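You operate a simulated robot arm through the tools that you are given. There is no shell and no other tool.

Carry out the task below with a simulated robot arm. There is one attempt and no reset: what you move stays moved.

TASK
Press the ring of the tube in the slide to depth 2, then to depth 6.
Fine: lock the slide under the green press first; at the end leave it free and pulled out, the tube in it, the depth at 6.

Only the result counts: the job must be done as asked and must still hold three seconds after the hand-in. Knocking over, shifting, dropping, spilling or breaking anything else fails it.

THE ROBOT
A 6-joint arm with a two-finger parallel gripper, fixed in place. Base frame: the origin is at the foot of the arm, x ahead of it, y to its left, z up; the work surface is at about z = 900. Readings come in mm, degrees, newtons and seconds.
With the tool pointing down near the work surface it reaches from about 240 to 660 mm from the base axis. Its first joint turns from -66.0 to 66.0 degrees. Payload 2.9 kg.
Tool frame: the origin (TCP) lies between the finger pads and is the grasp point; the fingertips stand 30 mm ahead of it; z points along the fingers, y is the line along which they close. Largest opening 110 mm; finger width 20, thickness 10; the body of the gripper, 48 by 112 mm, starts 55 mm behind the TCP.
Orientation is told as [roll, pitch, yaw] about the base's x, y, z axes, in that order, counted from this pose: with the fingers straight down and closing along the base's y, the tool's x points along the base's -x, its y along +y and its z along -z.

THE INTERFACE
- The arm moves only by the tool arm_command. Its argument "moves" is text: rows parted by semicolons, each of 7 numbers parted by spaces: the turn, a rotation vector about the tool's x, y, z in units of 120 degrees (1.0 is 120 degrees), then the shift along the tool's x, y, z in units of 250 mm (1.0 is 250 mm), then the closure in counts, from 0 (fully open) to 255 (shut). In form: ax ay az dx dy dz hand; .... A call has 1 to 20 rows; each row is the pose to reach, as a shift and turn from the pose commanded when the call began, along the tool's axes at that moment. A call with a number of a shift or a turn outside -1 to 1 is refused whole. A row lasts 0.2 s, in which the tool goes at most 50 mm and 8.6 degrees; a call with a longer step from one row to the next is refused whole, and so is a gripper value outside its range. A pose out of reach is approached as far as the arm can. The call stops where the force on the tool passes 50 N (or 10 N more than at its start, if that is more) or the arm is blocked; 0.2 s more then pass. The fingers move at their own pace (about 108 mm/s each) and stop on an object; they squeeze with about 44 N. The grip force told is the motor's: it shows also when the fingers shut on nothing. Time passes only in rows, and 0.2 s behind the last, so rows that repeat a pose let the fingers close. The reply holds the time, the measured pose of the TCP, the force on the tool along the base axes, the opening and the grip force, in the units named above and with some noise, with the torque about the TCP (base axes, N m) and any sound that the robot's microphone picked up.
- Cameras (640 x 400 px; columns grow to the right, rows downward): "scene" is fixed at [46.7, 405.9, 1401.8]; the picture's right is [-0.97, -0.24, 0.00], its down [-0.07, 0.30, -0.95] and it looks along [0.23, -0.92, -0.31] (base axes); focal length 336 px, centre (320, 200). "wrist" rides on the gripper at [72, 17, -103] in the tool frame; the picture's right is [-0.23, 0.97, 0.00], its down [-0.76, -0.18, -0.62] and it looks along [-0.61, -0.14, 0.78] (tool axes); focal length 222 px, centre (320, 200). There is no depth. A picture from a camera that has moved, and an enlarged one, comes with that camera's place and axes in the base frame and with its lens. The place of the scene camera against the robot may be out by one fixed shift of up to 12 mm in any direction.
- snapshot(camera): a new picture of that camera. The clock stands still meanwhile.
- zoom(camera, box): a new picture of the part [left, top, right, bottom] of that camera's present view, enlarged. The clock stands still meanwhile.
- job_done(): hands the job in; it is judged then, once.

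Nothing tells you positions but the pictures and the camera data. Unless the task says otherwise, let go and move clear before handing in.

The tools are called after ">>>" by a JSON object that holds its "api" and its "payload". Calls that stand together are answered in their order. arm_command: Moves the arm, as the interface text tells. Its arguments: {"type":"object","properties":{"moves":{"type":"string"}},"required":["moves"]} The other tools are called the same way: snapshot (camera) takes a picture; zoom (camera, box) takes an enlarged picture of a part of a camera's view; job_done () hands the job in.

At the start:

```text
clock: 0.0
position: [332.5, -201.3, 1289.3]
tcp_rot: [0.0, -0.1, 0.0]
force: [0.1, 0.0, 0.1]
ft_torque: [-0.01, 0.02, 0.01]
opening: 110.0
finger_force: 0.0
```

scene: 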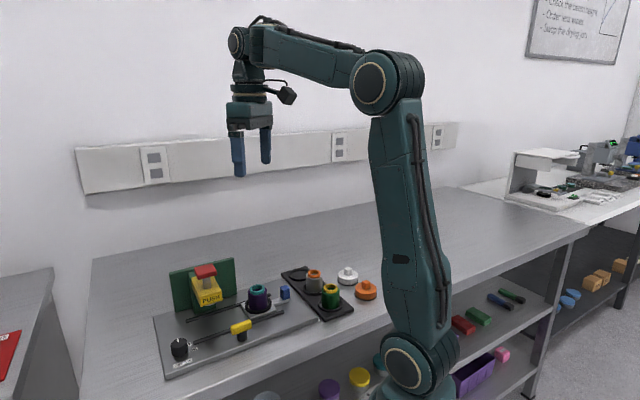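
wrist: 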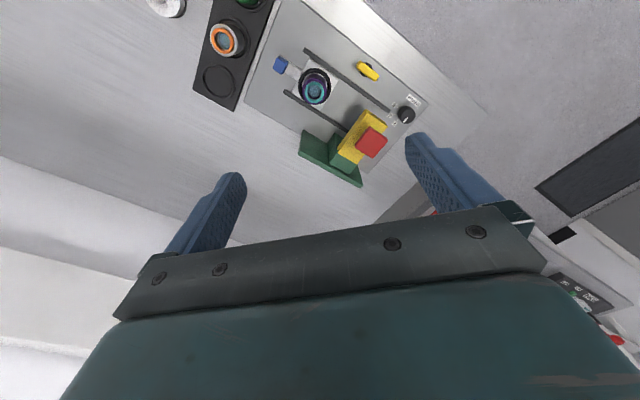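

I see a base plate with a green press (yellow body, red push button), a slide holding a tube, a yellow latch lever, a black knob, and a tray with other tubes. I will look closer before moving.

>>> {"api": "zoom", "payload": {"camera": "scene", "box": [140, 240, 400, 400]}}

>>> {"api": "zoom", "payload": {"camera": "wrist", "box": [180, 0, 460, 190]}}

>>> {"api": "zoom", "payload": {"camera": "scene", "box": [150, 250, 300, 380]}}

```text
2.46 times, centred on (270, 320) of scene
camera zoom: at [46.7, 405.9, 1401.8], right [-0.97, -0.24, 0.0], down [-0.07, 0.3, -0.95], along [0.23, -0.92, -0.31], focal length 826 px, centre (443, -95)
```

zoom: 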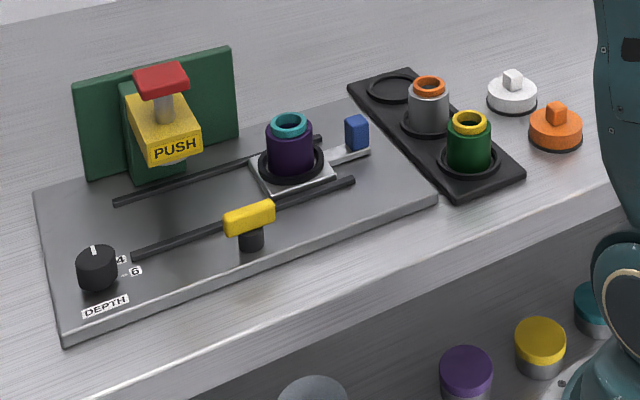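

```text
2.11 times, centred on (320, 95) of wrist
camera zoom: at [259.2, -183.9, 1393.8], right [0.23, 0.97, 0.0], down [0.76, -0.18, 0.62], along [0.61, -0.14, -0.78], focal length 468 px, centre (320, 421)
```

zoom: 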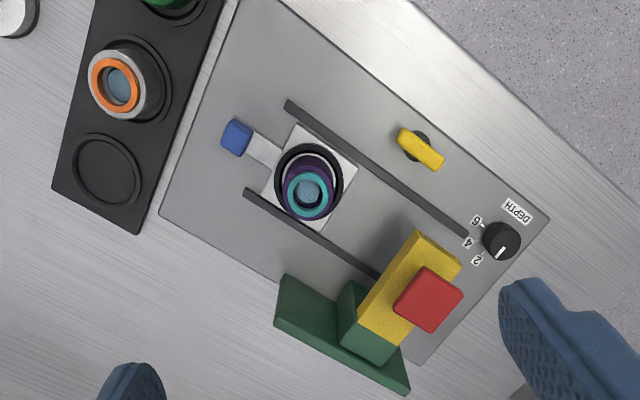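

```text
3.08 times, centred on (225, 315) of scene
camera zoom: at [46.7, 405.9, 1401.8], right [-0.97, -0.24, 0.0], down [-0.07, 0.3, -0.95], along [0.23, -0.92, -0.31], focal length 1033 px, centre (612, -154)
```

zoom: 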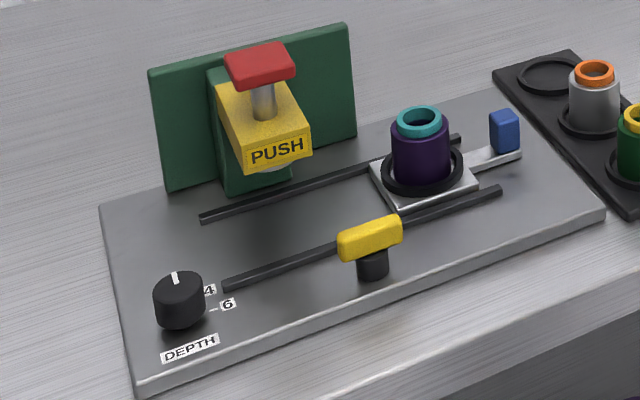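

The press stands over a rail running roughly along (0.7, 0.7) in the base frame. The slide is pulled back near (347, -212), the press is near (429, -136) and the knob near (441, -48). Next I turn the tool 45° to line up with the plate and move lower for a better look.

>>> {"api": "arm_command", "payload": {"moves": "0 0 -0.0625 -0.032 0.034 0.073 0; 0 0 -0.125 -0.063 0.068 0.145 0; 0 0 -0.1875 -0.095 0.1025 0.218 0; 0 0 -0.25 -0.127 0.137 0.29 0; 0 0 -0.3125 -0.158 0.171 0.363 0; 0 0 -0.375 -0.19 0.205 0.436 0; 0 0 -0.375 -0.19 0.205 0.436 0"}}

>>> {"api": "snapshot", "payload": {"camera": "wrist"}}

>>> {"api": "zoom", "payload": {"camera": "wrist", "box": [200, 0, 440, 160]}}

```text
clock: 1.6
position: [380.0, -150.9, 1180.5]
tcp_rot: [0.0, 0.0, 45.2]
force: [0.4, -0.7, 0.5]
ft_torque: [-0.03, 0.01, 0.01]
opening: 110.1
finger_force: 0.1
```

```text
taken
camera wrist: at [316.9, -189.1, 1285.0], right [-0.53, 0.85, 0.0], down [0.66, 0.41, 0.62], along [0.53, 0.33, -0.78], focal length 222 px, centre (320, 200)
```

wrist: 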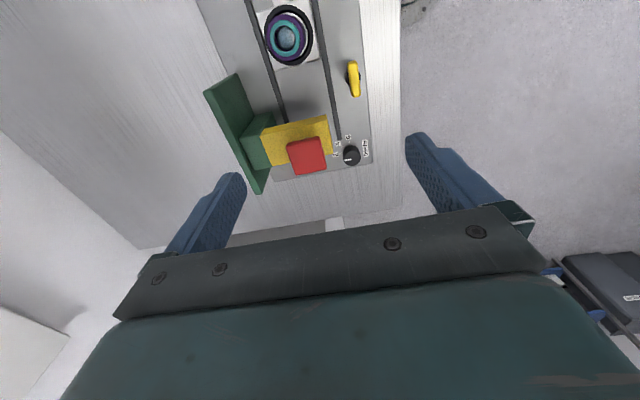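

```text
2.50 times, centred on (320, 80) of wrist
camera zoom: at [316.9, -189.1, 1285.0], right [-0.53, 0.85, 0.0], down [0.66, 0.41, 0.62], along [0.53, 0.33, -0.78], focal length 555 px, centre (320, 500)
```

zoom: 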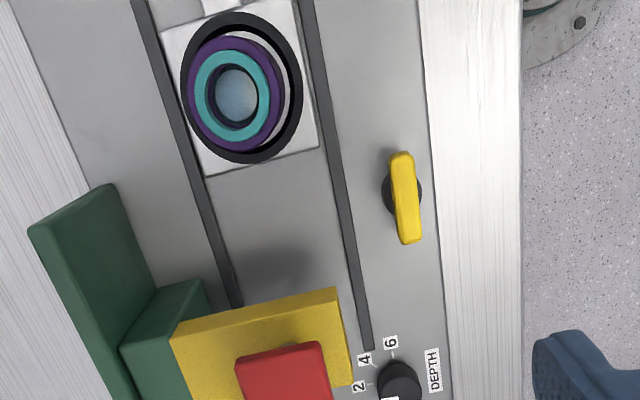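

The slide, lever, knob and press are all in view. I back up along the rail to bring the blue handle in and see the knob better.

>>> {"api": "arm_command", "payload": {"moves": "0 0 0 0.15 0 0 0; 0 0 0 0.3 0 0 0; 0 0 0 0.36 0 0 0; 0 0 0 0.36 0 0 0"}}

>>> {"api": "zoom", "payload": {"camera": "wrist", "box": [160, 0, 480, 200]}}

>>> {"api": "zoom", "payload": {"camera": "scene", "box": [150, 320, 250, 380]}}

```text
clock: 2.6
position: [314.9, -212.7, 1179.3]
tcp_rot: [0.0, 0.0, 45.1]
force: [-0.3, -0.9, -0.8]
ft_torque: [-0.09, -0.01, -0.01]
opening: 109.9
finger_force: 0.1
```

```text
2.00 times, centred on (320, 100) of wrist
camera zoom: at [252.1, -252.3, 1285.0], right [-0.53, 0.85, 0.0], down [0.66, 0.41, 0.62], along [0.53, 0.33, -0.78], focal length 444 px, centre (320, 400)
```

zoom: 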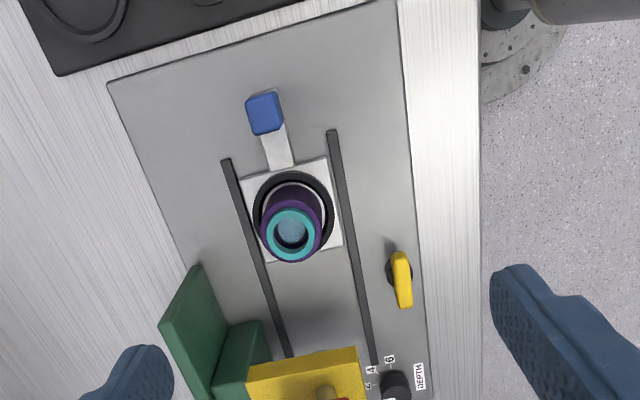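

```text
6.40 times, centred on (200, 350) of scene
camera zoom: at [46.7, 405.9, 1401.8], right [-0.97, -0.24, 0.0], down [-0.07, 0.3, -0.95], along [0.23, -0.92, -0.31], focal length 2149 px, centre (1088, -760)
```

zoom: 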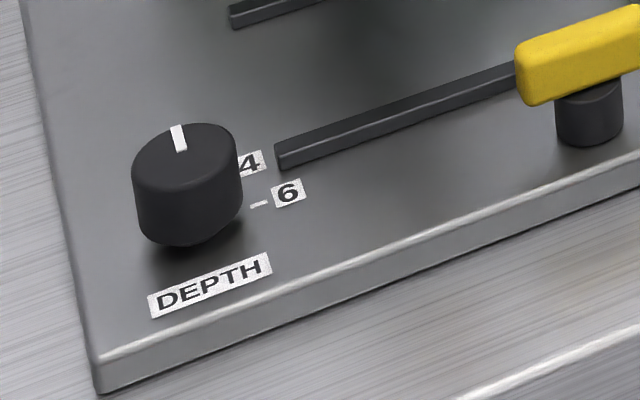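

Knob marks sit 45° apart: 6 points back along the rail, 2 points to the back plate, and the pointer reads about 3. The blue handle is near (300, -265), so I hover above it and check its alignment.

>>> {"api": "arm_command", "payload": {"moves": "0 0 0 0.048 -0.027 0.139 0; 0 0 0 0.096 -0.053 0.278 0; 0 0 0 0.143 -0.08 0.417 0; 0 0 0 0.191 -0.106 0.556 0; 0 0 0 0.191 -0.106 0.556 0"}}

>>> {"api": "snapshot", "payload": {"camera": "wrist"}}

>>> {"api": "zoom", "payload": {"camera": "scene", "box": [150, 220, 350, 360]}}

```text
clock: 3.8
position: [300.6, -266.3, 1041.2]
tcp_rot: [0.0, 0.0, 45.0]
force: [-0.2, -0.3, -0.1]
ft_torque: [-0.01, 0.01, 0.03]
opening: 109.9
finger_force: 0.0
```

```text
taken
camera wrist: at [237.6, -305.3, 1145.6], right [-0.53, 0.85, 0.0], down [0.66, 0.41, 0.62], along [0.53, 0.33, -0.78], focal length 222 px, centre (320, 200)
```

wrist: 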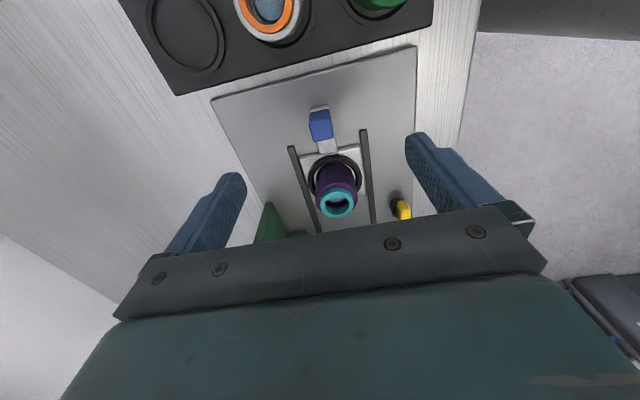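

```text
2.86 times, centred on (250, 290) of scene
camera zoom: at [46.8, 405.9, 1401.8], right [-0.97, -0.24, 0.0], down [-0.07, 0.3, -0.95], along [0.23, -0.92, -0.31], focal length 959 px, centre (520, -57)
```

zoom: 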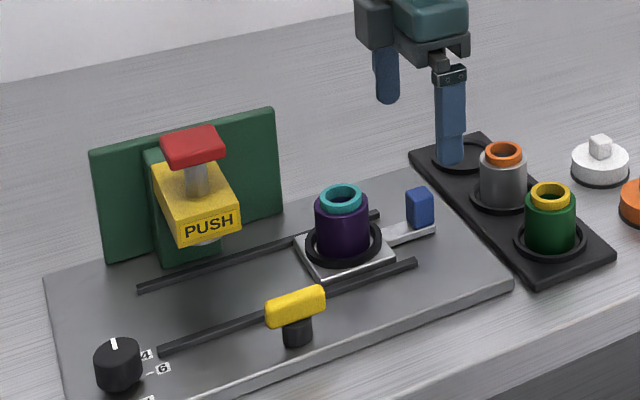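

The handle is nearly in line with the tool. I zoom in to check the handle's extent.

>>> {"api": "zoom", "payload": {"camera": "wrist", "box": [260, 80, 420, 220]}}

>>> {"api": "zoom", "payload": {"camera": "scene", "box": [240, 270, 310, 320]}}

```text
2.86 times, centred on (340, 150) of wrist
camera zoom: at [237.6, -305.3, 1145.6], right [-0.53, 0.85, 0.0], down [0.66, 0.41, 0.62], along [0.53, 0.33, -0.78], focal length 635 px, centre (263, 343)
```

zoom: 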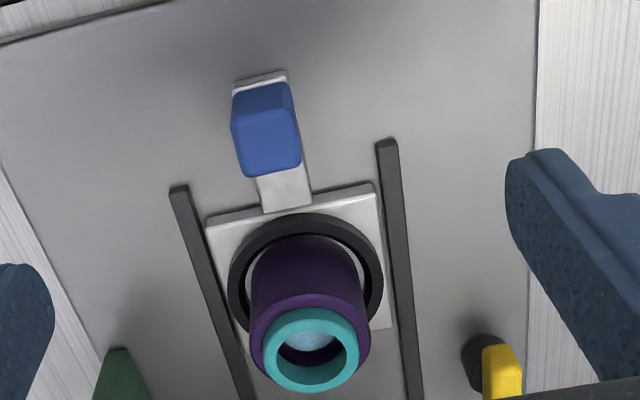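

```text
8.00 times, centred on (275, 295) of scene
camera zoom: at [46.8, 405.9, 1401.8], right [-0.97, -0.24, 0.0], down [-0.07, 0.3, -0.95], along [0.23, -0.92, -0.31], focal length 2686 px, centre (680, -560)
```

zoom: 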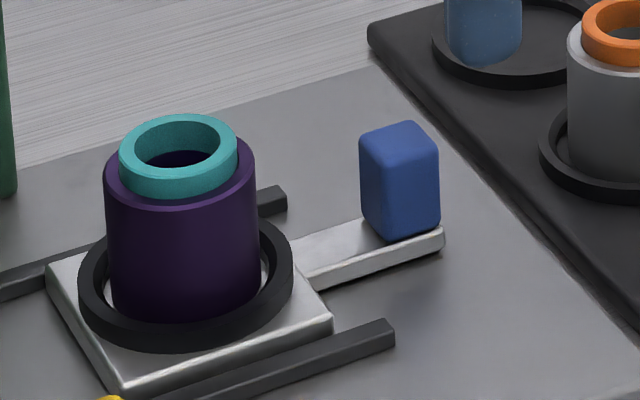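

The handle centre is about (303, -262) with its top at about 944. I shift 4 mm along the rail, descend with the fingers partly closed, and grip it.

>>> {"api": "arm_command", "payload": {"moves": "0 0 0 -0.017 0.005 0.1 140; 0 0 0 -0.017 0.005 0.2 140; 0 0 0 -0.017 0.005 0.28 140; 0 0 0 -0.017 0.005 0.33 140; 0 0 0 -0.017 0.005 0.349 140; 0 0 0 -0.017 0.005 0.349 140"}}

>>> {"api": "snapshot", "payload": {"camera": "wrist"}}

>>> {"api": "zoom", "payload": {"camera": "scene", "box": [220, 250, 320, 320]}}

```text
clock: 5.2
position: [302.3, -262.8, 952.7]
tcp_rot: [-0.1, 0.0, 45.0]
force: [-0.1, -0.7, -0.2]
ft_torque: [0.0, 0.01, 0.02]
opening: 49.5
finger_force: 0.0
```

```text
taken
camera wrist: at [239.9, -301.5, 1058.1], right [-0.53, 0.85, 0.0], down [0.66, 0.41, 0.62], along [0.53, 0.33, -0.78], focal length 222 px, centre (320, 200)
```

wrist: 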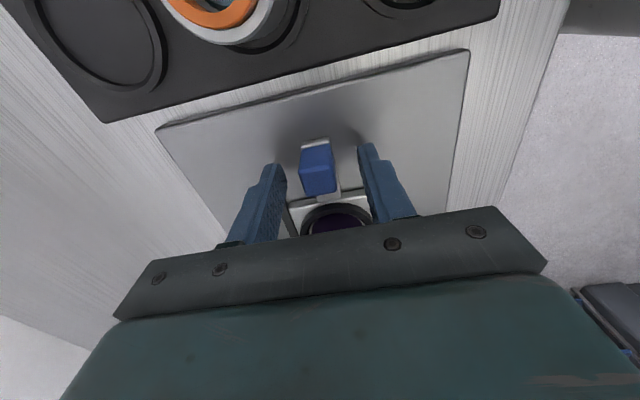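

```text
5.71 times, centred on (270, 285) of scene
camera zoom: at [46.7, 405.9, 1401.8], right [-0.97, -0.24, 0.0], down [-0.07, 0.3, -0.95], along [0.23, -0.92, -0.31], focal length 1918 px, centre (606, -286)
```

zoom: 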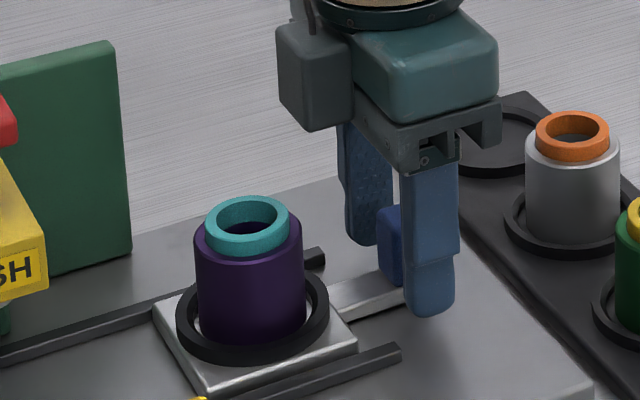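

The handle sits centred between the fingers. Before gripping, I check the shape of the gripper body on the press side.

>>> {"api": "zoom", "payload": {"camera": "scene", "box": [200, 160, 360, 310]}}

>>> {"api": "zoom", "payload": {"camera": "wrist", "box": [240, 120, 400, 220]}}

```text
2.67 times, centred on (280, 235) of scene
camera zoom: at [46.7, 405.9, 1401.8], right [-0.97, -0.24, 0.0], down [-0.07, 0.3, -0.95], along [0.23, -0.92, -0.31], focal length 895 px, centre (427, 107)
```

zoom: 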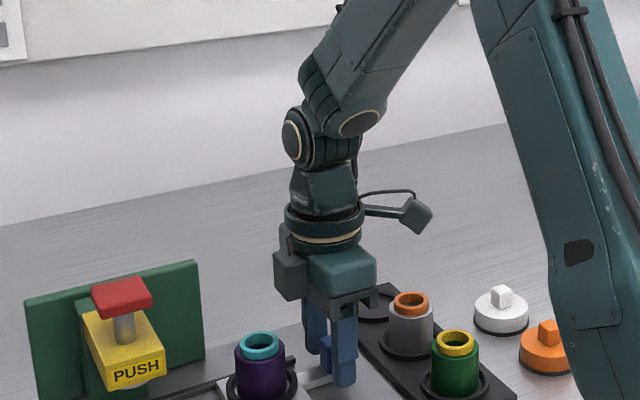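

```text
4.00 times, centred on (320, 170) of wrist
camera zoom: at [239.9, -301.5, 1058.1], right [-0.53, 0.85, 0.0], down [0.66, 0.41, 0.62], along [0.53, 0.33, -0.78], focal length 888 px, centre (320, 320)
```

zoom: 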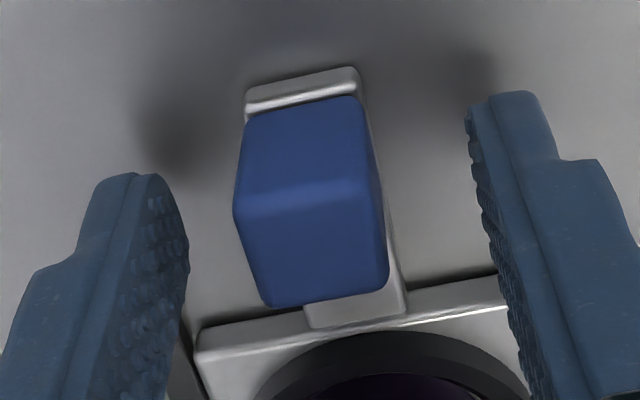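

A motor box sticks out of the gripper on the press side, about 46 mm ahead of the TCP. I tilt the tool back 15° so it stays clear of the press, then grip the handle.

>>> {"api": "arm_command", "payload": {"moves": "0 -0.0625 0 0.01 0 -0.006 140; 0 -0.125 0 0.02 0 -0.012 140; 0 -0.125 0 0.02 0 -0.012 140; 0 -0.125 0 0.02 0 -0.012 255; 0 -0.125 0 0.02 0 -0.012 255; 0 -0.125 0 0.02 0 -0.012 255"}}

>>> {"api": "snapshot", "payload": {"camera": "wrist"}}

>>> {"api": "zoom", "payload": {"camera": "scene", "box": [180, 200, 340, 330]}}

```text
clock: 6.6
position: [299.0, -265.7, 958.3]
tcp_rot: [-0.1, -15.2, 45.1]
force: [4.0, -4.1, 1.5]
ft_torque: [1.19, -0.83, -0.02]
opening: 19.8
finger_force: 45.0
```

```text
taken
camera wrist: at [219.5, -322.1, 1039.4], right [-0.53, 0.84, 0.06], down [0.53, 0.28, 0.8], along [0.66, 0.46, -0.6], focal length 222 px, centre (320, 200)
```

wrist: 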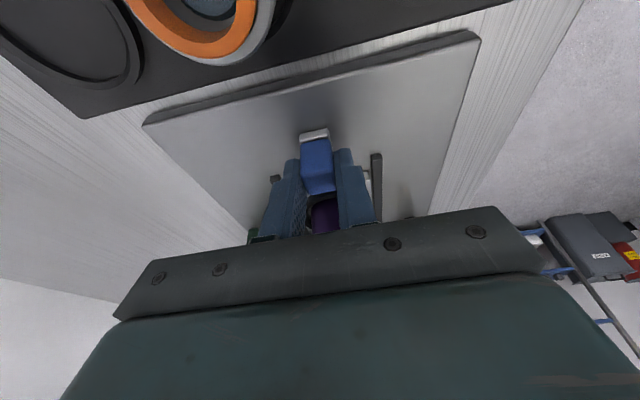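

```text
3.08 times, centred on (260, 265) of scene
camera zoom: at [46.8, 405.7, 1401.8], right [-0.97, -0.24, 0.0], down [-0.07, 0.3, -0.95], along [0.23, -0.92, -0.31], focal length 1033 px, centre (505, 0)
```

zoom: 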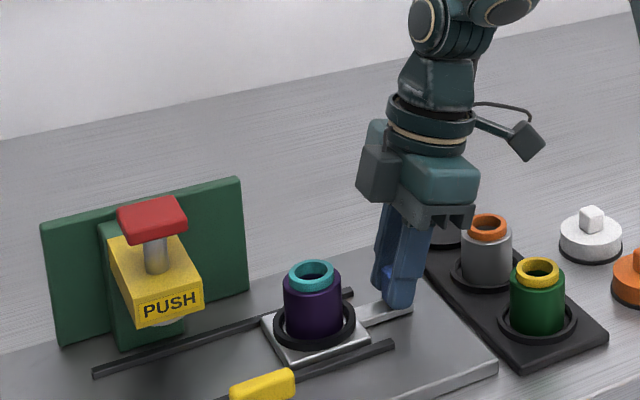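

The handle is gripped (19.8 mm, 45 N). I push the slide along the rail in modest steps.

>>> {"api": "arm_command", "payload": {"moves": "0 0 0 -0.0387 0 0.0104 255; 0 0 0 -0.0773 0 0.0207 255; 0 0 0 -0.116 0 0.0311 255; 0 0 0 -0.1546 0 0.0414 255; 0 0 0 -0.1932 0 0.0518 255; 0 0 0 -0.2319 0 0.0621 255; 0 0 0 -0.2319 0 0.0621 255"}}

>>> {"api": "zoom", "payload": {"camera": "scene", "box": [150, 220, 310, 350]}}

```text
clock: 8.2
position: [341.7, -223.6, 957.6]
tcp_rot: [0.0, -15.0, 45.1]
force: [6.1, -7.3, -0.4]
ft_torque: [-0.46, 0.7, 0.26]
opening: 19.9
finger_force: 45.2
```

```text
3.08 times, centred on (230, 285) of scene
camera zoom: at [46.9, 405.7, 1401.8], right [-0.97, -0.24, 0.0], down [-0.08, 0.3, -0.95], along [0.23, -0.92, -0.31], focal length 1033 px, centre (597, -62)
```

zoom: 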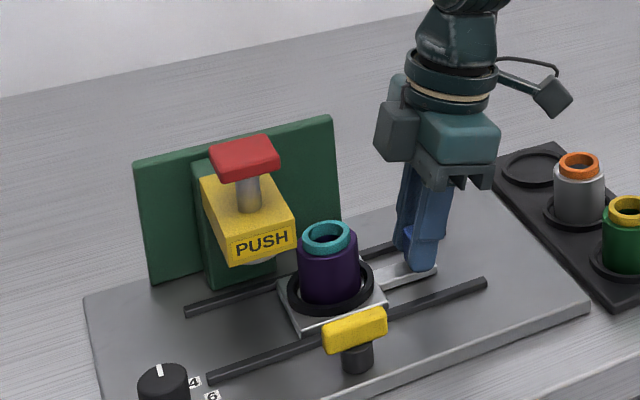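

It slides smoothly; 60 mm done. I continue 40 mm more.

>>> {"api": "arm_command", "payload": {"moves": "0 0 0 -0.0387 0 0.0104 255; 0 0 0 -0.0773 0 0.0207 255; 0 0 0 -0.116 0 0.0311 255; 0 0 0 -0.1546 0 0.0414 255; 0 0 0 -0.1546 0 0.0414 255"}}

>>> {"api": "zoom", "payload": {"camera": "scene", "box": [150, 220, 310, 350]}}

>>> {"api": "snapshot", "payload": {"camera": "wrist"}}

```text
clock: 9.4
position: [369.8, -194.3, 956.8]
tcp_rot: [-0.1, -15.0, 45.0]
force: [6.0, -6.1, 6.0]
ft_torque: [-0.67, 1.04, 0.01]
opening: 19.8
finger_force: 44.9
```

```text
3.08 times, centred on (230, 285) of scene
camera zoom: at [46.9, 405.8, 1401.8], right [-0.97, -0.24, 0.0], down [-0.08, 0.3, -0.95], along [0.23, -0.92, -0.31], focal length 1033 px, centre (597, -62)
```

zoom: 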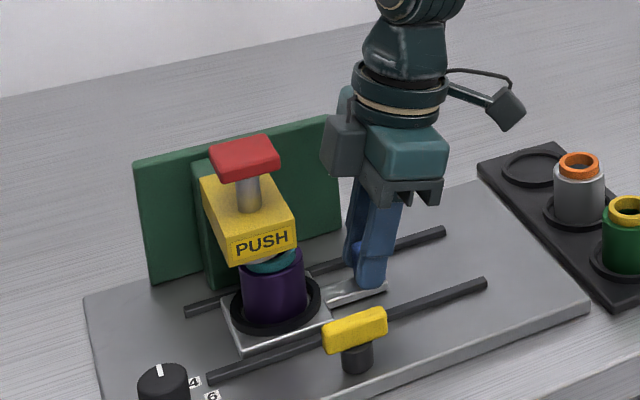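

```text
taken
camera wrist: at [290.3, -251.3, 1039.5], right [-0.53, 0.84, 0.06], down [0.53, 0.28, 0.8], along [0.66, 0.46, -0.6], focal length 222 px, centre (320, 200)
```

wrist: 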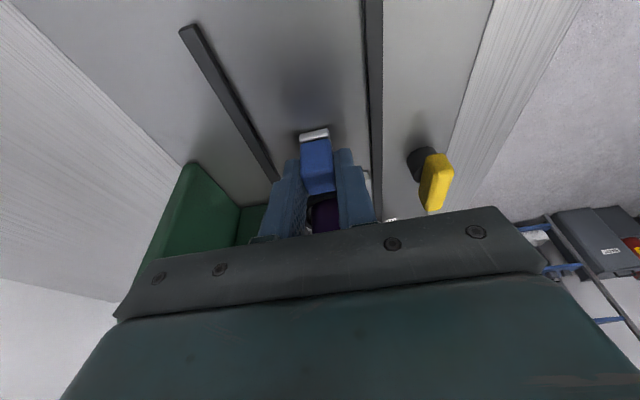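

The tube is almost under the nose. I advance in 4 mm steps, feeling for an end stop.

>>> {"api": "arm_command", "payload": {"moves": "0 0 0 -0.0155 0 0.0041 255; 0 0 0 -0.0309 0 0.0083 255; 0 0 0 -0.0386 0 0.0104 255; 0 0 0 -0.0386 0 0.0104 255"}}

>>> {"api": "zoom", "payload": {"camera": "scene", "box": [170, 240, 270, 340]}}

```text
clock: 10.4
position: [378.2, -188.7, 956.0]
tcp_rot: [-0.1, -15.1, 45.0]
force: [5.5, -7.4, 11.7]
ft_torque: [-0.08, 0.42, 0.22]
opening: 19.7
finger_force: 44.8
```

```text
4.00 times, centred on (220, 290) of scene
camera zoom: at [46.8, 405.7, 1401.8], right [-0.97, -0.24, 0.0], down [-0.07, 0.3, -0.95], along [0.23, -0.92, -0.31], focal length 1343 px, centre (720, -160)
```

zoom: 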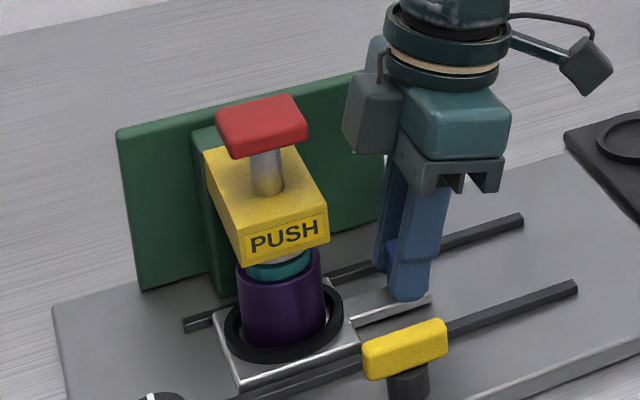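

About 110 mm of travel so far and no stop yet. I continue in small steps with a slight lift to relieve the downward load.

>>> {"api": "arm_command", "payload": {"moves": "0 0 0 -0.0077 0 0.0005 255; 0 0 0 -0.0155 0 0.0005 255; 0 0 0 -0.0232 0 0.0026 255; 0 0 0 -0.0232 0 0.0026 255"}}

>>> {"api": "zoom", "payload": {"camera": "scene", "box": [180, 270, 250, 340]}}

```text
clock: 11.4
position: [377.7, -187.6, 956.4]
tcp_rot: [0.0, -14.4, 44.5]
force: [-23.5, -31.1, 10.6]
ft_torque: [-0.41, 0.27, 0.61]
opening: 20.1
finger_force: 44.5
```

```text
5.71 times, centred on (215, 305) of scene
camera zoom: at [46.0, 405.1, 1402.0], right [-0.97, -0.24, 0.0], down [-0.07, 0.3, -0.95], along [0.23, -0.92, -0.31], focal length 1918 px, centre (920, -400)
```

zoom: 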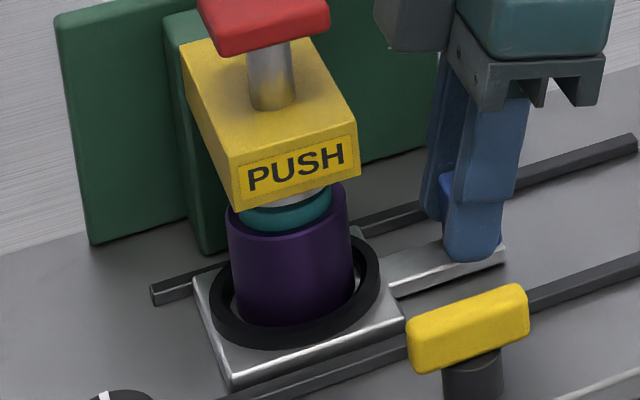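

The slide hit an end stop (about 39 N along the rail) after about 110 mm, centred under the nose. I relax the push, open the fingers, and retract along the tool axis.

>>> {"api": "arm_command", "payload": {"moves": "0 0 0 0.01 0 -0.001 255; 0 0 0 0.02 0 -0.002 255; 0 0 0 0.02 0 -0.002 140; 0 0 0 0.02 0 -0.002 140; 0 0 0 0.02 0 -0.002 140"}}

>>> {"api": "arm_command", "payload": {"moves": "0 0 0 0 0 -0.1 140; 0 0 0 0 0 -0.25 140; 0 0.0625 0 0 0 -0.4 140; 0 0.125 0 0 0 -0.5 140; 0 0.125 0 0 0 -0.5 140"}}

>>> {"api": "snapshot", "payload": {"camera": "wrist"}}

>>> {"api": "zoom", "payload": {"camera": "scene", "box": [150, 250, 310, 380]}}

```text
clock: 12.6
position: [377.1, -187.9, 957.1]
tcp_rot: [0.0, -15.1, 45.0]
force: [-0.7, -0.7, -0.1]
ft_torque: [0.0, 0.02, 0.04]
opening: 49.2
finger_force: 0.0
```

```text
clock: 13.8
position: [355.0, -209.4, 1078.4]
tcp_rot: [0.0, 0.0, 45.0]
force: [-0.1, -0.3, 0.9]
ft_torque: [0.01, -0.02, 0.01]
opening: 49.9
finger_force: 0.1
```

```text
taken
camera wrist: at [291.8, -248.9, 1182.8], right [-0.53, 0.85, 0.0], down [0.66, 0.41, 0.62], along [0.53, 0.33, -0.78], focal length 222 px, centre (320, 200)
```

wrist: 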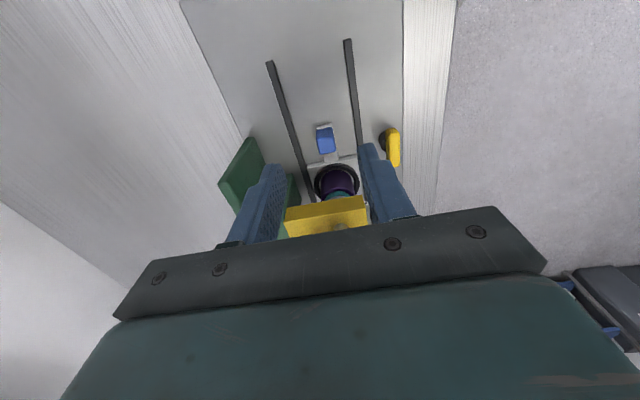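

```text
3.08 times, centred on (230, 315) of scene
camera zoom: at [46.7, 405.9, 1401.8], right [-0.97, -0.24, 0.0], down [-0.07, 0.3, -0.95], along [0.23, -0.92, -0.31], focal length 1033 px, centre (597, -154)
```

zoom: 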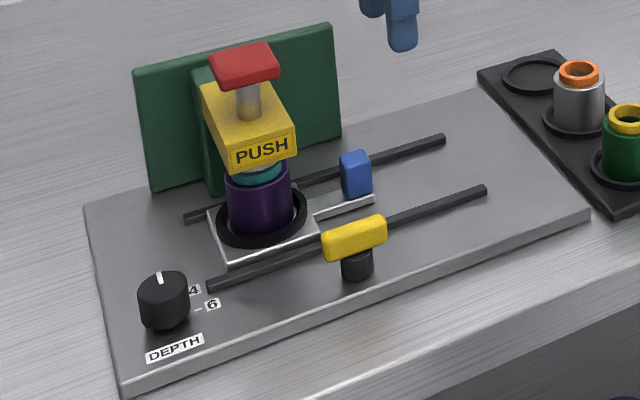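

The slide is in and the tube stands under the press. The lever lies along the rail near (345, -116), so I hover over it.

>>> {"api": "arm_command", "payload": {"moves": "0 0 0 0 0.146 0 140; 0 0 0 0 0.292 0 140; 0 0 0 -0.118 0.292 0 140; 0 0 0 -0.235 0.292 0.05 140; 0 0 0 -0.235 0.292 0.154 140; 0 0 0 -0.235 0.292 0.154 140"}}

>>> {"api": "snapshot", "payload": {"camera": "wrist"}}

>>> {"api": "zoom", "payload": {"camera": "wrist", "box": [220, 60, 460, 220]}}

>>> {"api": "zoom", "payload": {"camera": "scene", "box": [150, 250, 310, 380]}}

```text
clock: 15.2
position: [345.4, -116.9, 1039.5]
tcp_rot: [-0.1, 0.0, 45.0]
force: [0.6, -0.1, 0.2]
ft_torque: [0.03, -0.02, 0.02]
opening: 49.6
finger_force: 0.0
```

```text
taken
camera wrist: at [281.7, -156.2, 1143.8], right [-0.53, 0.85, 0.0], down [0.66, 0.41, 0.62], along [0.53, 0.33, -0.78], focal length 222 px, centre (320, 200)
```

wrist: 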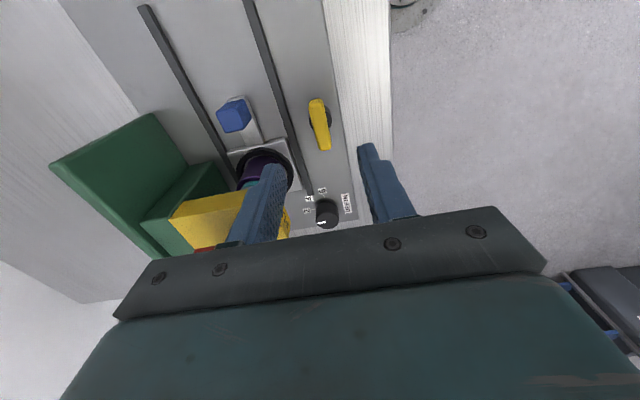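

```text
2.50 times, centred on (340, 140) of wrist
camera zoom: at [281.7, -156.2, 1143.8], right [-0.53, 0.85, 0.0], down [0.66, 0.41, 0.62], along [0.53, 0.33, -0.78], focal length 555 px, centre (270, 350)
```

zoom: 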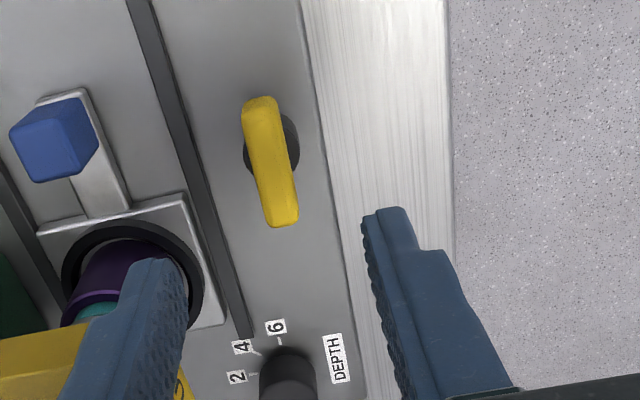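

```text
3.08 times, centred on (230, 315) of scene
camera zoom: at [46.7, 405.9, 1401.8], right [-0.97, -0.24, 0.0], down [-0.07, 0.3, -0.95], along [0.23, -0.92, -0.31], focal length 1033 px, centre (597, -154)
```

zoom: 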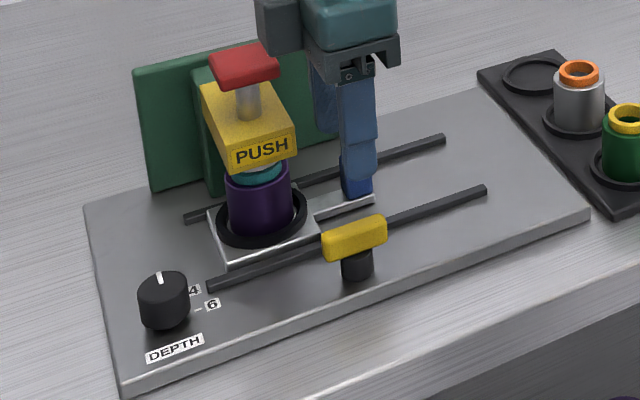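

The lever bar is aligned with the rail, centred near (344.5, -115.5), top at about 943. I descend, grip it, then try a small clockwise turn and read the torque.

>>> {"api": "arm_command", "payload": {"moves": "0 0 0 0 0.004 0.12 140; 0 0 0 0 0.004 0.24 140; 0 0 0 0 0.004 0.31 140; 0 0 0 0 0.004 0.336 140; 0 0 0 0 0.004 0.336 140; 0 0 0 0 0.004 0.336 255; 0 0 0 0 0.004 0.336 255; 0 0 0 0 0.004 0.336 255"}}

>>> {"api": "zoom", "payload": {"camera": "scene", "box": [150, 230, 310, 360]}}

>>> {"api": "zoom", "payload": {"camera": "wrist", "box": [220, 100, 420, 230]}}

```text
clock: 17.0
position: [344.1, -116.2, 957.1]
tcp_rot: [-0.4, -0.2, 45.1]
force: [-8.9, 2.3, 37.4]
ft_torque: [-0.93, -1.69, 0.18]
opening: 21.2
finger_force: 45.0
```

```text
3.08 times, centred on (230, 295) of scene
camera zoom: at [46.0, 406.1, 1401.7], right [-0.97, -0.24, 0.0], down [-0.07, 0.3, -0.95], along [0.23, -0.92, -0.31], focal length 1033 px, centre (597, -92)
```

zoom: 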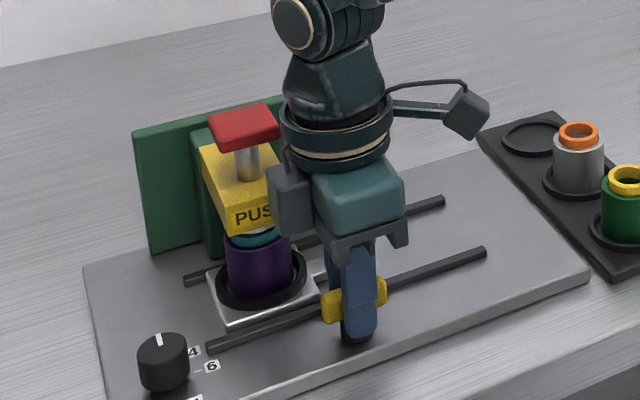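

```text
3.08 times, centred on (320, 165) of wrist
camera zoom: at [281.0, -155.2, 1061.1], right [-0.53, 0.85, 0.0], down [0.66, 0.41, 0.63], along [0.53, 0.33, -0.78], focal length 684 px, centre (320, 308)
```

zoom: 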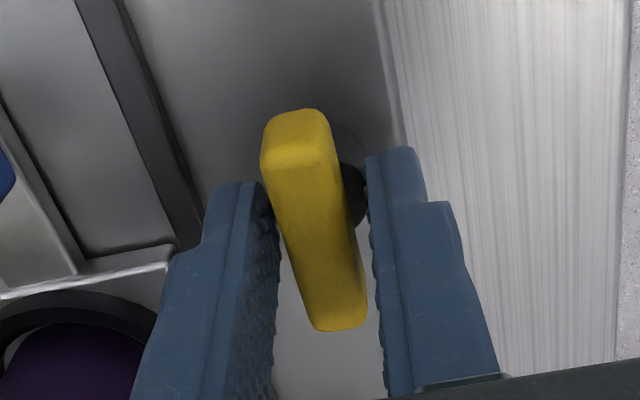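

The fingertips are touching the round post under the bar and carry a vertical load. I open, rise 6 mm, and grip only the bar.

>>> {"api": "arm_command", "payload": {"moves": "0 0 0 0 0 0 160; 0 0 0 0 0 0 160; 0 0 0 0 0 -0.02 160; 0 0 0 0 0 -0.02 160; 0 0 0 0 0 -0.02 255; 0 0 0 0 0 -0.02 255; 0 0 0 0 0 -0.02 255"}}

>>> {"api": "zoom", "payload": {"camera": "wrist", "box": [220, 100, 420, 230]}}

>>> {"api": "zoom", "payload": {"camera": "scene", "box": [200, 270, 270, 340]}}

```text
clock: 18.6
position: [343.9, -117.0, 960.6]
tcp_rot: [0.0, 0.1, 44.9]
force: [8.1, -11.7, -27.2]
ft_torque: [-0.42, -0.25, 0.02]
opening: 20.8
finger_force: 45.3
```

```text
3.08 times, centred on (320, 165) of wrist
camera zoom: at [281.2, -155.8, 1064.1], right [-0.53, 0.85, 0.0], down [0.67, 0.41, 0.62], along [0.53, 0.33, -0.78], focal length 684 px, centre (320, 308)
```

zoom: 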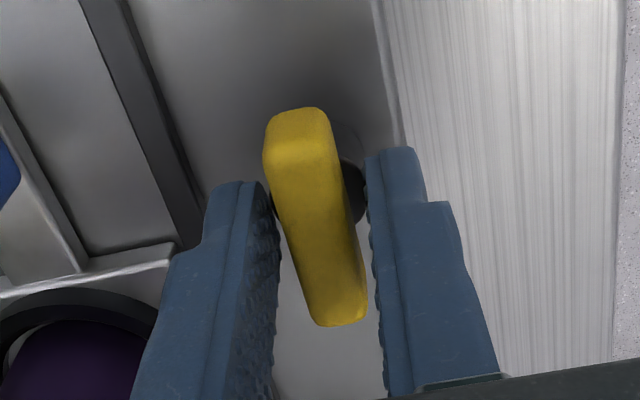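

```text
5.71 times, centred on (235, 305) of scene
camera zoom: at [47.3, 405.5, 1401.9], right [-0.97, -0.24, 0.0], down [-0.08, 0.3, -0.95], along [0.23, -0.92, -0.31], focal length 1918 px, centre (806, -400)
```

zoom: 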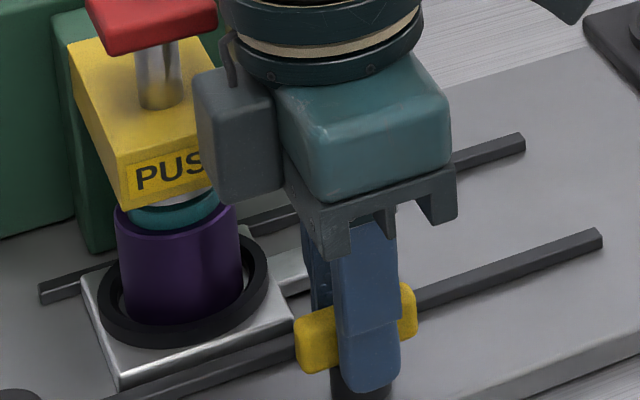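

The opening still reads 20.8 mm, so the tips are still on the post, and the bar sits higher than I estimated. I open again, rise another 8 mm and regrip.

>>> {"api": "arm_command", "payload": {"moves": "0 0 0 0 0 0 160; 0 0 0 0 0 0 160; 0 0 0 0 0 -0.032 160; 0 0 0 0 0 -0.032 160; 0 0 0 0 0 -0.032 160"}}

>>> {"api": "zoom", "payload": {"camera": "scene", "box": [200, 270, 270, 340]}}

>>> {"api": "arm_command", "payload": {"moves": "0 0 0 0 0 0 255; 0 0 0 0 0 0 255; 0 0 0 0 0 0 255"}}

>>> {"api": "zoom", "payload": {"camera": "wrist", "box": [220, 100, 420, 230]}}

```text
clock: 19.8
position: [344.2, -115.5, 969.0]
tcp_rot: [-0.1, -0.1, 45.0]
force: [-0.1, -0.6, 1.1]
ft_torque: [0.04, -0.11, -0.04]
opening: 41.1
finger_force: 0.1
```

```text
5.71 times, centred on (235, 305) of scene
camera zoom: at [46.7, 405.9, 1401.8], right [-0.97, -0.24, 0.0], down [-0.07, 0.3, -0.95], along [0.23, -0.92, -0.31], focal length 1918 px, centre (806, -400)
```

zoom: 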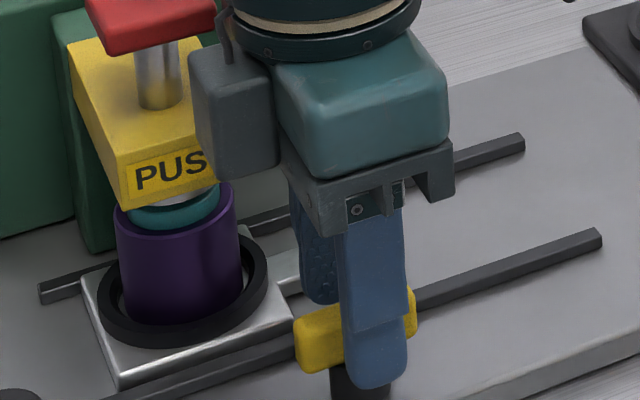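

```text
clock: 20.6
position: [344.2, -115.9, 968.3]
tcp_rot: [-0.1, -0.1, 45.0]
force: [3.0, -2.7, 1.7]
ft_torque: [-0.01, -0.03, 0.02]
opening: 12.8
finger_force: 44.9
```

```text
3.08 times, centred on (320, 165) of wrist
camera zoom: at [281.2, -155.5, 1073.2], right [-0.53, 0.85, 0.0], down [0.66, 0.41, 0.62], along [0.53, 0.33, -0.78], focal length 684 px, centre (320, 308)
```

zoom: 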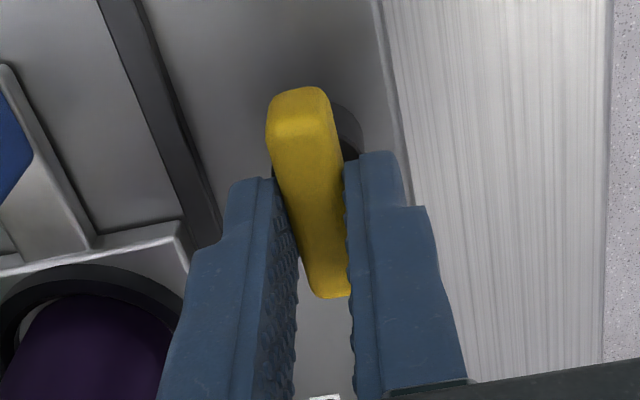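

Now the bar itself is gripped (12.8 mm) with little load. I turn it a small amount clockwise to test the direction.

>>> {"api": "arm_command", "payload": {"moves": "0 0 0.03 0 0 0 255; 0 0 0.06 0 0 0 255; 0 0 0.1 0 0 0 255; 0 0 0.1 0 0 0 255"}}

>>> {"api": "zoom", "payload": {"camera": "wrist", "box": [220, 100, 420, 230]}}

```text
clock: 21.6
position: [344.0, -115.8, 968.9]
tcp_rot: [-0.2, -0.2, 33.1]
force: [9.2, -1.5, 3.4]
ft_torque: [0.38, 0.0, 1.23]
opening: 16.9
finger_force: 44.9
```

```text
3.08 times, centred on (320, 165) of wrist
camera zoom: at [274.8, -141.1, 1073.0], right [-0.34, 0.94, 0.0], down [0.73, 0.27, 0.63], along [0.59, 0.21, -0.78], focal length 684 px, centre (320, 308)
```

zoom: 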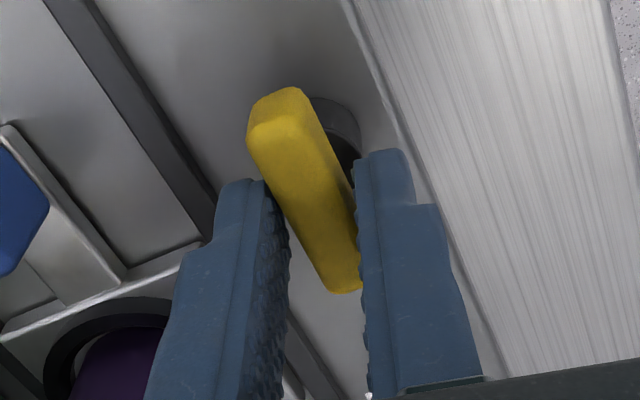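

The bar resists clockwise, opening the fingers to 16.9 mm, so that is a stop. I go back and test counterclockwise.

>>> {"api": "arm_command", "payload": {"moves": "0 0 -0.05 0 0 0 255; 0 0 -0.1 0 0 0 255; 0 0 -0.14 0 0 0 255; 0 0 -0.19 0 0 0 255; 0 0 -0.225 0 0 0 255; 0 0 -0.225 0 0 0 255"}}

>>> {"api": "zoom", "payload": {"camera": "wrist", "box": [220, 100, 420, 230]}}

>>> {"api": "zoom", "payload": {"camera": "scene", "box": [150, 210, 310, 340]}}

```text
clock: 23.0
position: [342.7, -120.1, 968.0]
tcp_rot: [0.1, 0.5, 59.6]
force: [-10.6, -33.4, -0.8]
ft_torque: [0.12, -0.2, -0.05]
opening: 12.8
finger_force: 45.1
```

```text
3.08 times, centred on (320, 165) of wrist
camera zoom: at [291.8, -172.4, 1073.3], right [-0.73, 0.69, 0.0], down [0.54, 0.57, 0.62], along [0.43, 0.45, -0.79], focal length 684 px, centre (320, 308)
```

zoom: 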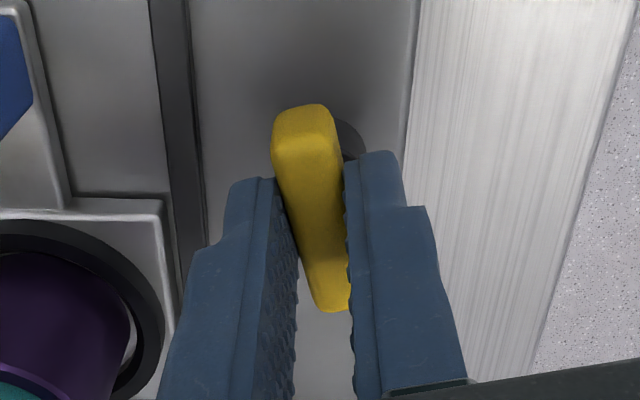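

```text
3.08 times, centred on (230, 275) of scene
camera zoom: at [46.5, 404.9, 1402.1], right [-0.97, -0.24, 0.0], down [-0.07, 0.3, -0.95], along [0.23, -0.92, -0.31], focal length 1033 px, centre (597, -31)
```

zoom: 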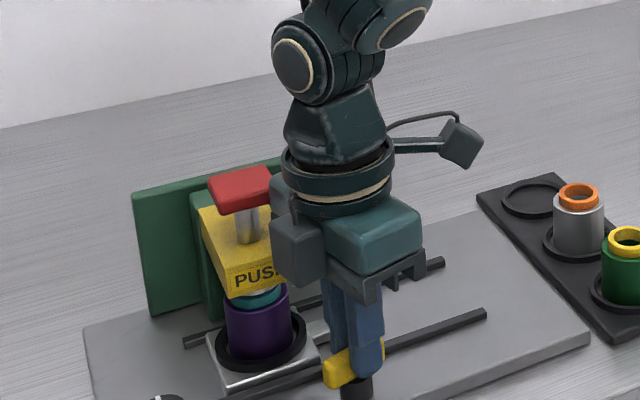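

The bar turns counterclockwise, but the body's far end seems to be touching the red button. I turn back, release, and will push the bar's end with closed fingertips instead, which keeps the body clear.

>>> {"api": "arm_command", "payload": {"moves": "0 0 0.05 0 0 0 255; 0 0 0.1 0 0 0 255; 0 0 0.125 0 0 0 255; 0 0 0.125 0 0 0 255; 0 0 0.125 0 0 0 160; 0 0 0.125 0 0 0 160"}}

>>> {"api": "zoom", "payload": {"camera": "scene", "box": [150, 210, 310, 340]}}

```text
clock: 24.4
position: [342.8, -114.8, 968.7]
tcp_rot: [0.1, -0.1, 45.3]
force: [-4.8, 15.0, -0.9]
ft_torque: [-1.21, -0.38, 0.73]
opening: 41.2
finger_force: 0.1
```

```text
3.08 times, centred on (230, 275) of scene
camera zoom: at [46.6, 406.3, 1401.6], right [-0.97, -0.24, 0.0], down [-0.07, 0.3, -0.95], along [0.23, -0.92, -0.31], focal length 1033 px, centre (597, -31)
```

zoom: 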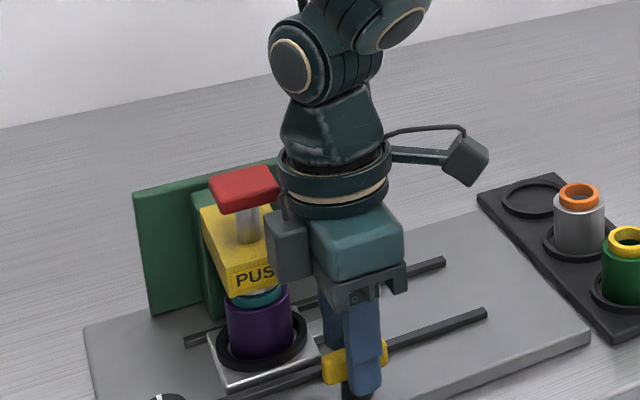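

The force now points away from the press, so the body end is just touching the button face. I ease off 6 mm to the front, then lift.

>>> {"api": "arm_command", "payload": {"moves": "0 0 0 0 0.012 0 160; 0 0 0 0 0.024 0 160; 0 0 0 0 0.024 -0.05 160; 0 0 0 0 0.024 -0.15 160; 0 0 0 0.1 0.05 -0.25 160; 0 0 0 0.1 0.05 -0.25 160"}}

>>> {"api": "snapshot", "payload": {"camera": "wrist"}}

>>> {"api": "zoom", "payload": {"camera": "scene", "box": [150, 250, 310, 380]}}

>>> {"api": "zoom", "payload": {"camera": "wrist", "box": [180, 40, 440, 220]}}

```text
clock: 25.8
position: [317.2, -126.2, 1030.7]
tcp_rot: [0.0, 0.1, 45.0]
force: [0.7, 0.0, -0.1]
ft_torque: [0.06, 0.03, -0.02]
opening: 41.2
finger_force: 0.0
```

```text
taken
camera wrist: at [254.2, -164.3, 1135.6], right [-0.53, 0.85, 0.0], down [0.66, 0.41, 0.62], along [0.53, 0.33, -0.78], focal length 222 px, centre (320, 200)
```

wrist: 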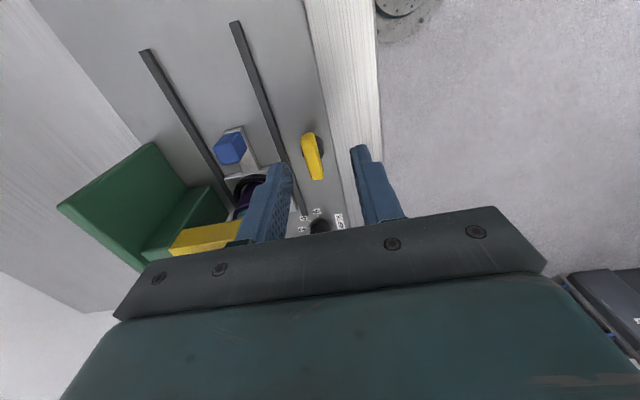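

```text
3.08 times, centred on (230, 315) of scene
camera zoom: at [46.7, 405.9, 1401.8], right [-0.97, -0.24, 0.0], down [-0.07, 0.3, -0.95], along [0.23, -0.92, -0.31], focal length 1033 px, centre (597, -154)
```

zoom: 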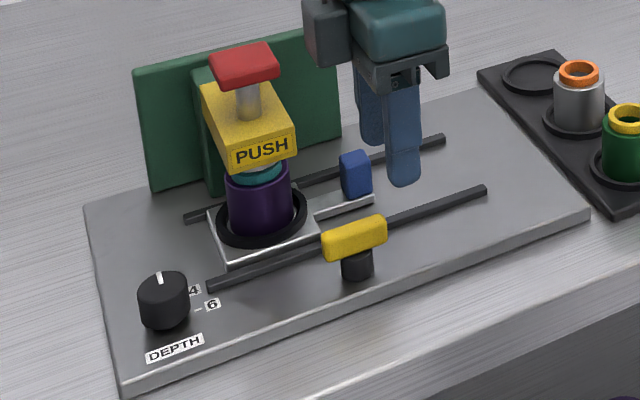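

```text
2.22 times, centred on (310, 130) of wrist
camera zoom: at [254.2, -164.3, 1135.6], right [-0.53, 0.85, 0.0], down [0.66, 0.41, 0.62], along [0.53, 0.33, -0.78], focal length 494 px, centre (342, 356)
```

zoom: 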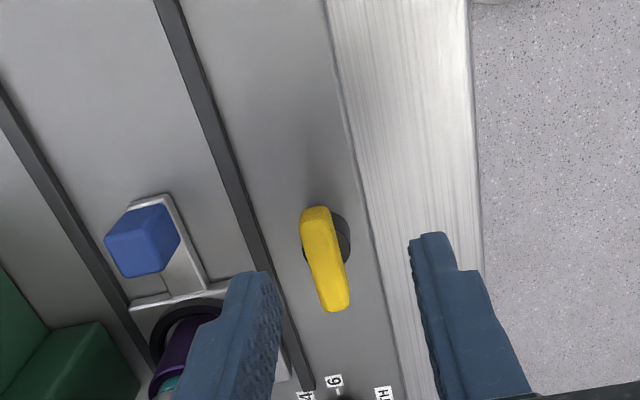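

Nothing was displaced and the lever is back along the rail. I close the fingers and place them in front of the bar's rear end.

>>> {"api": "arm_command", "payload": {"moves": "0 0 0 -0.0336 0.0488 0 255; 0 0 0 -0.0336 0.0488 0 255; 0 0 0 -0.0336 0.0488 0.1 255; 0 0 0 -0.0336 0.0488 0.2 255; 0 0 0 -0.0336 0.0488 0.247 255; 0 0 0 -0.0336 0.0488 0.247 255"}}

>>> {"api": "zoom", "payload": {"camera": "wrist", "box": [180, 80, 440, 240]}}

>>> {"api": "zoom", "payload": {"camera": "scene", "box": [150, 230, 310, 360]}}

```text
clock: 27.2
position: [315.2, -110.6, 968.3]
tcp_rot: [-0.1, 0.1, 44.9]
force: [-0.4, 0.0, -0.4]
ft_torque: [-0.02, 0.01, -0.02]
opening: 0.1
finger_force: 37.9
```

```text
2.46 times, centred on (310, 160) of wrist
camera zoom: at [252.0, -149.4, 1073.6], right [-0.53, 0.85, 0.0], down [0.66, 0.41, 0.62], along [0.53, 0.33, -0.78], focal length 547 px, centre (345, 298)
```

zoom: 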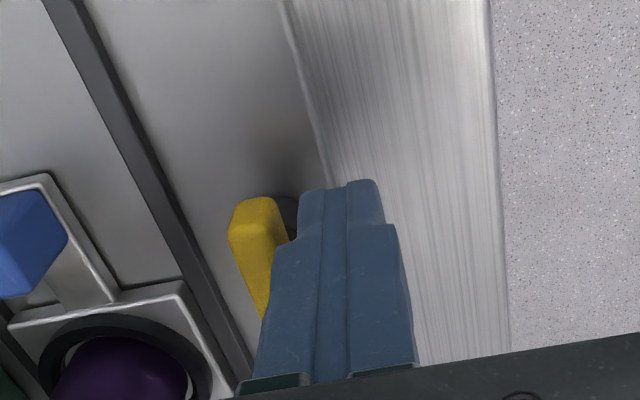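

```text
3.08 times, centred on (230, 295) of scene
camera zoom: at [46.7, 405.9, 1401.8], right [-0.97, -0.24, 0.0], down [-0.07, 0.3, -0.95], along [0.23, -0.92, -0.31], focal length 1033 px, centre (597, -92)
```

zoom: 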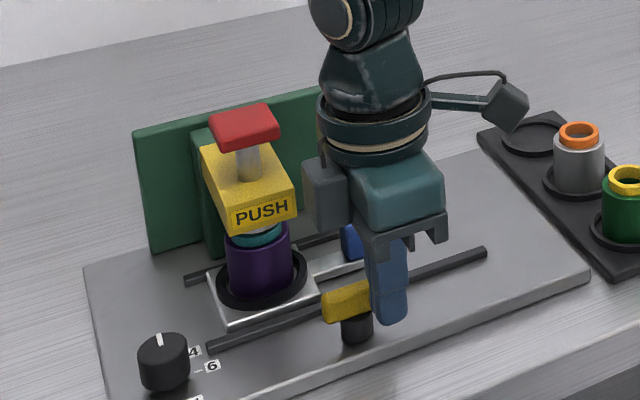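

The closed fingers stand in front of the bar's rear end. I push it along an arc counterclockwise.

>>> {"api": "arm_command", "payload": {"moves": "0 0 0 0.003 -0.0304 0 255; 0 0 0 0.0168 -0.0424 0 255; 0 0 0 0.0304 -0.0624 0 255; 0 0 0 0.0368 -0.0888 0 255; 0 0 0 0.0336 -0.1184 0 255; 0 0 0 0.0336 -0.1184 0 255"}}

>>> {"api": "zoom", "payload": {"camera": "wrist", "box": [180, 80, 440, 240]}}

>>> {"api": "zoom", "payload": {"camera": "scene", "box": [150, 230, 310, 360]}}

```text
clock: 28.6
position: [328.6, -138.1, 969.2]
tcp_rot: [-0.1, 0.1, 45.0]
force: [0.3, -1.1, -0.2]
ft_torque: [-0.04, 0.0, 0.0]
opening: 0.0
finger_force: 37.3
```

```text
2.46 times, centred on (310, 160) of wrist
camera zoom: at [267.1, -176.9, 1073.4], right [-0.53, 0.85, 0.0], down [0.66, 0.41, 0.62], along [0.53, 0.33, -0.78], focal length 547 px, centre (345, 298)
```

zoom: 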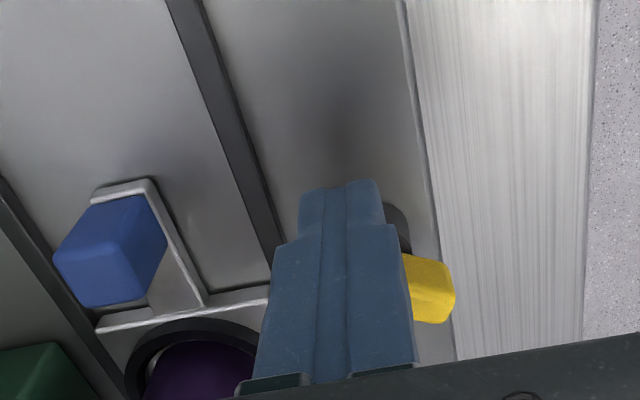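

```text
3.08 times, centred on (230, 295) of scene
camera zoom: at [46.7, 405.9, 1401.8], right [-0.97, -0.24, 0.0], down [-0.07, 0.3, -0.95], along [0.23, -0.92, -0.31], focal length 1033 px, centre (597, -92)
```

zoom: 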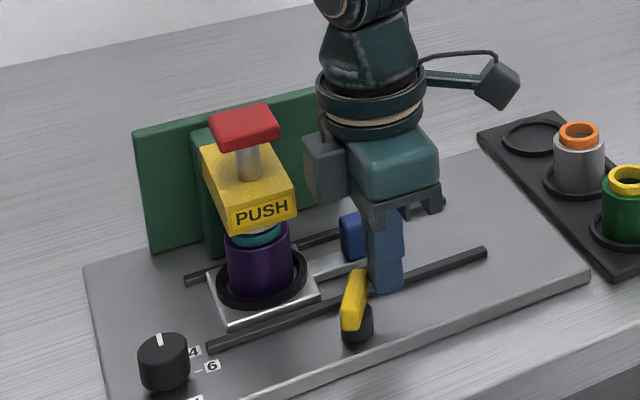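

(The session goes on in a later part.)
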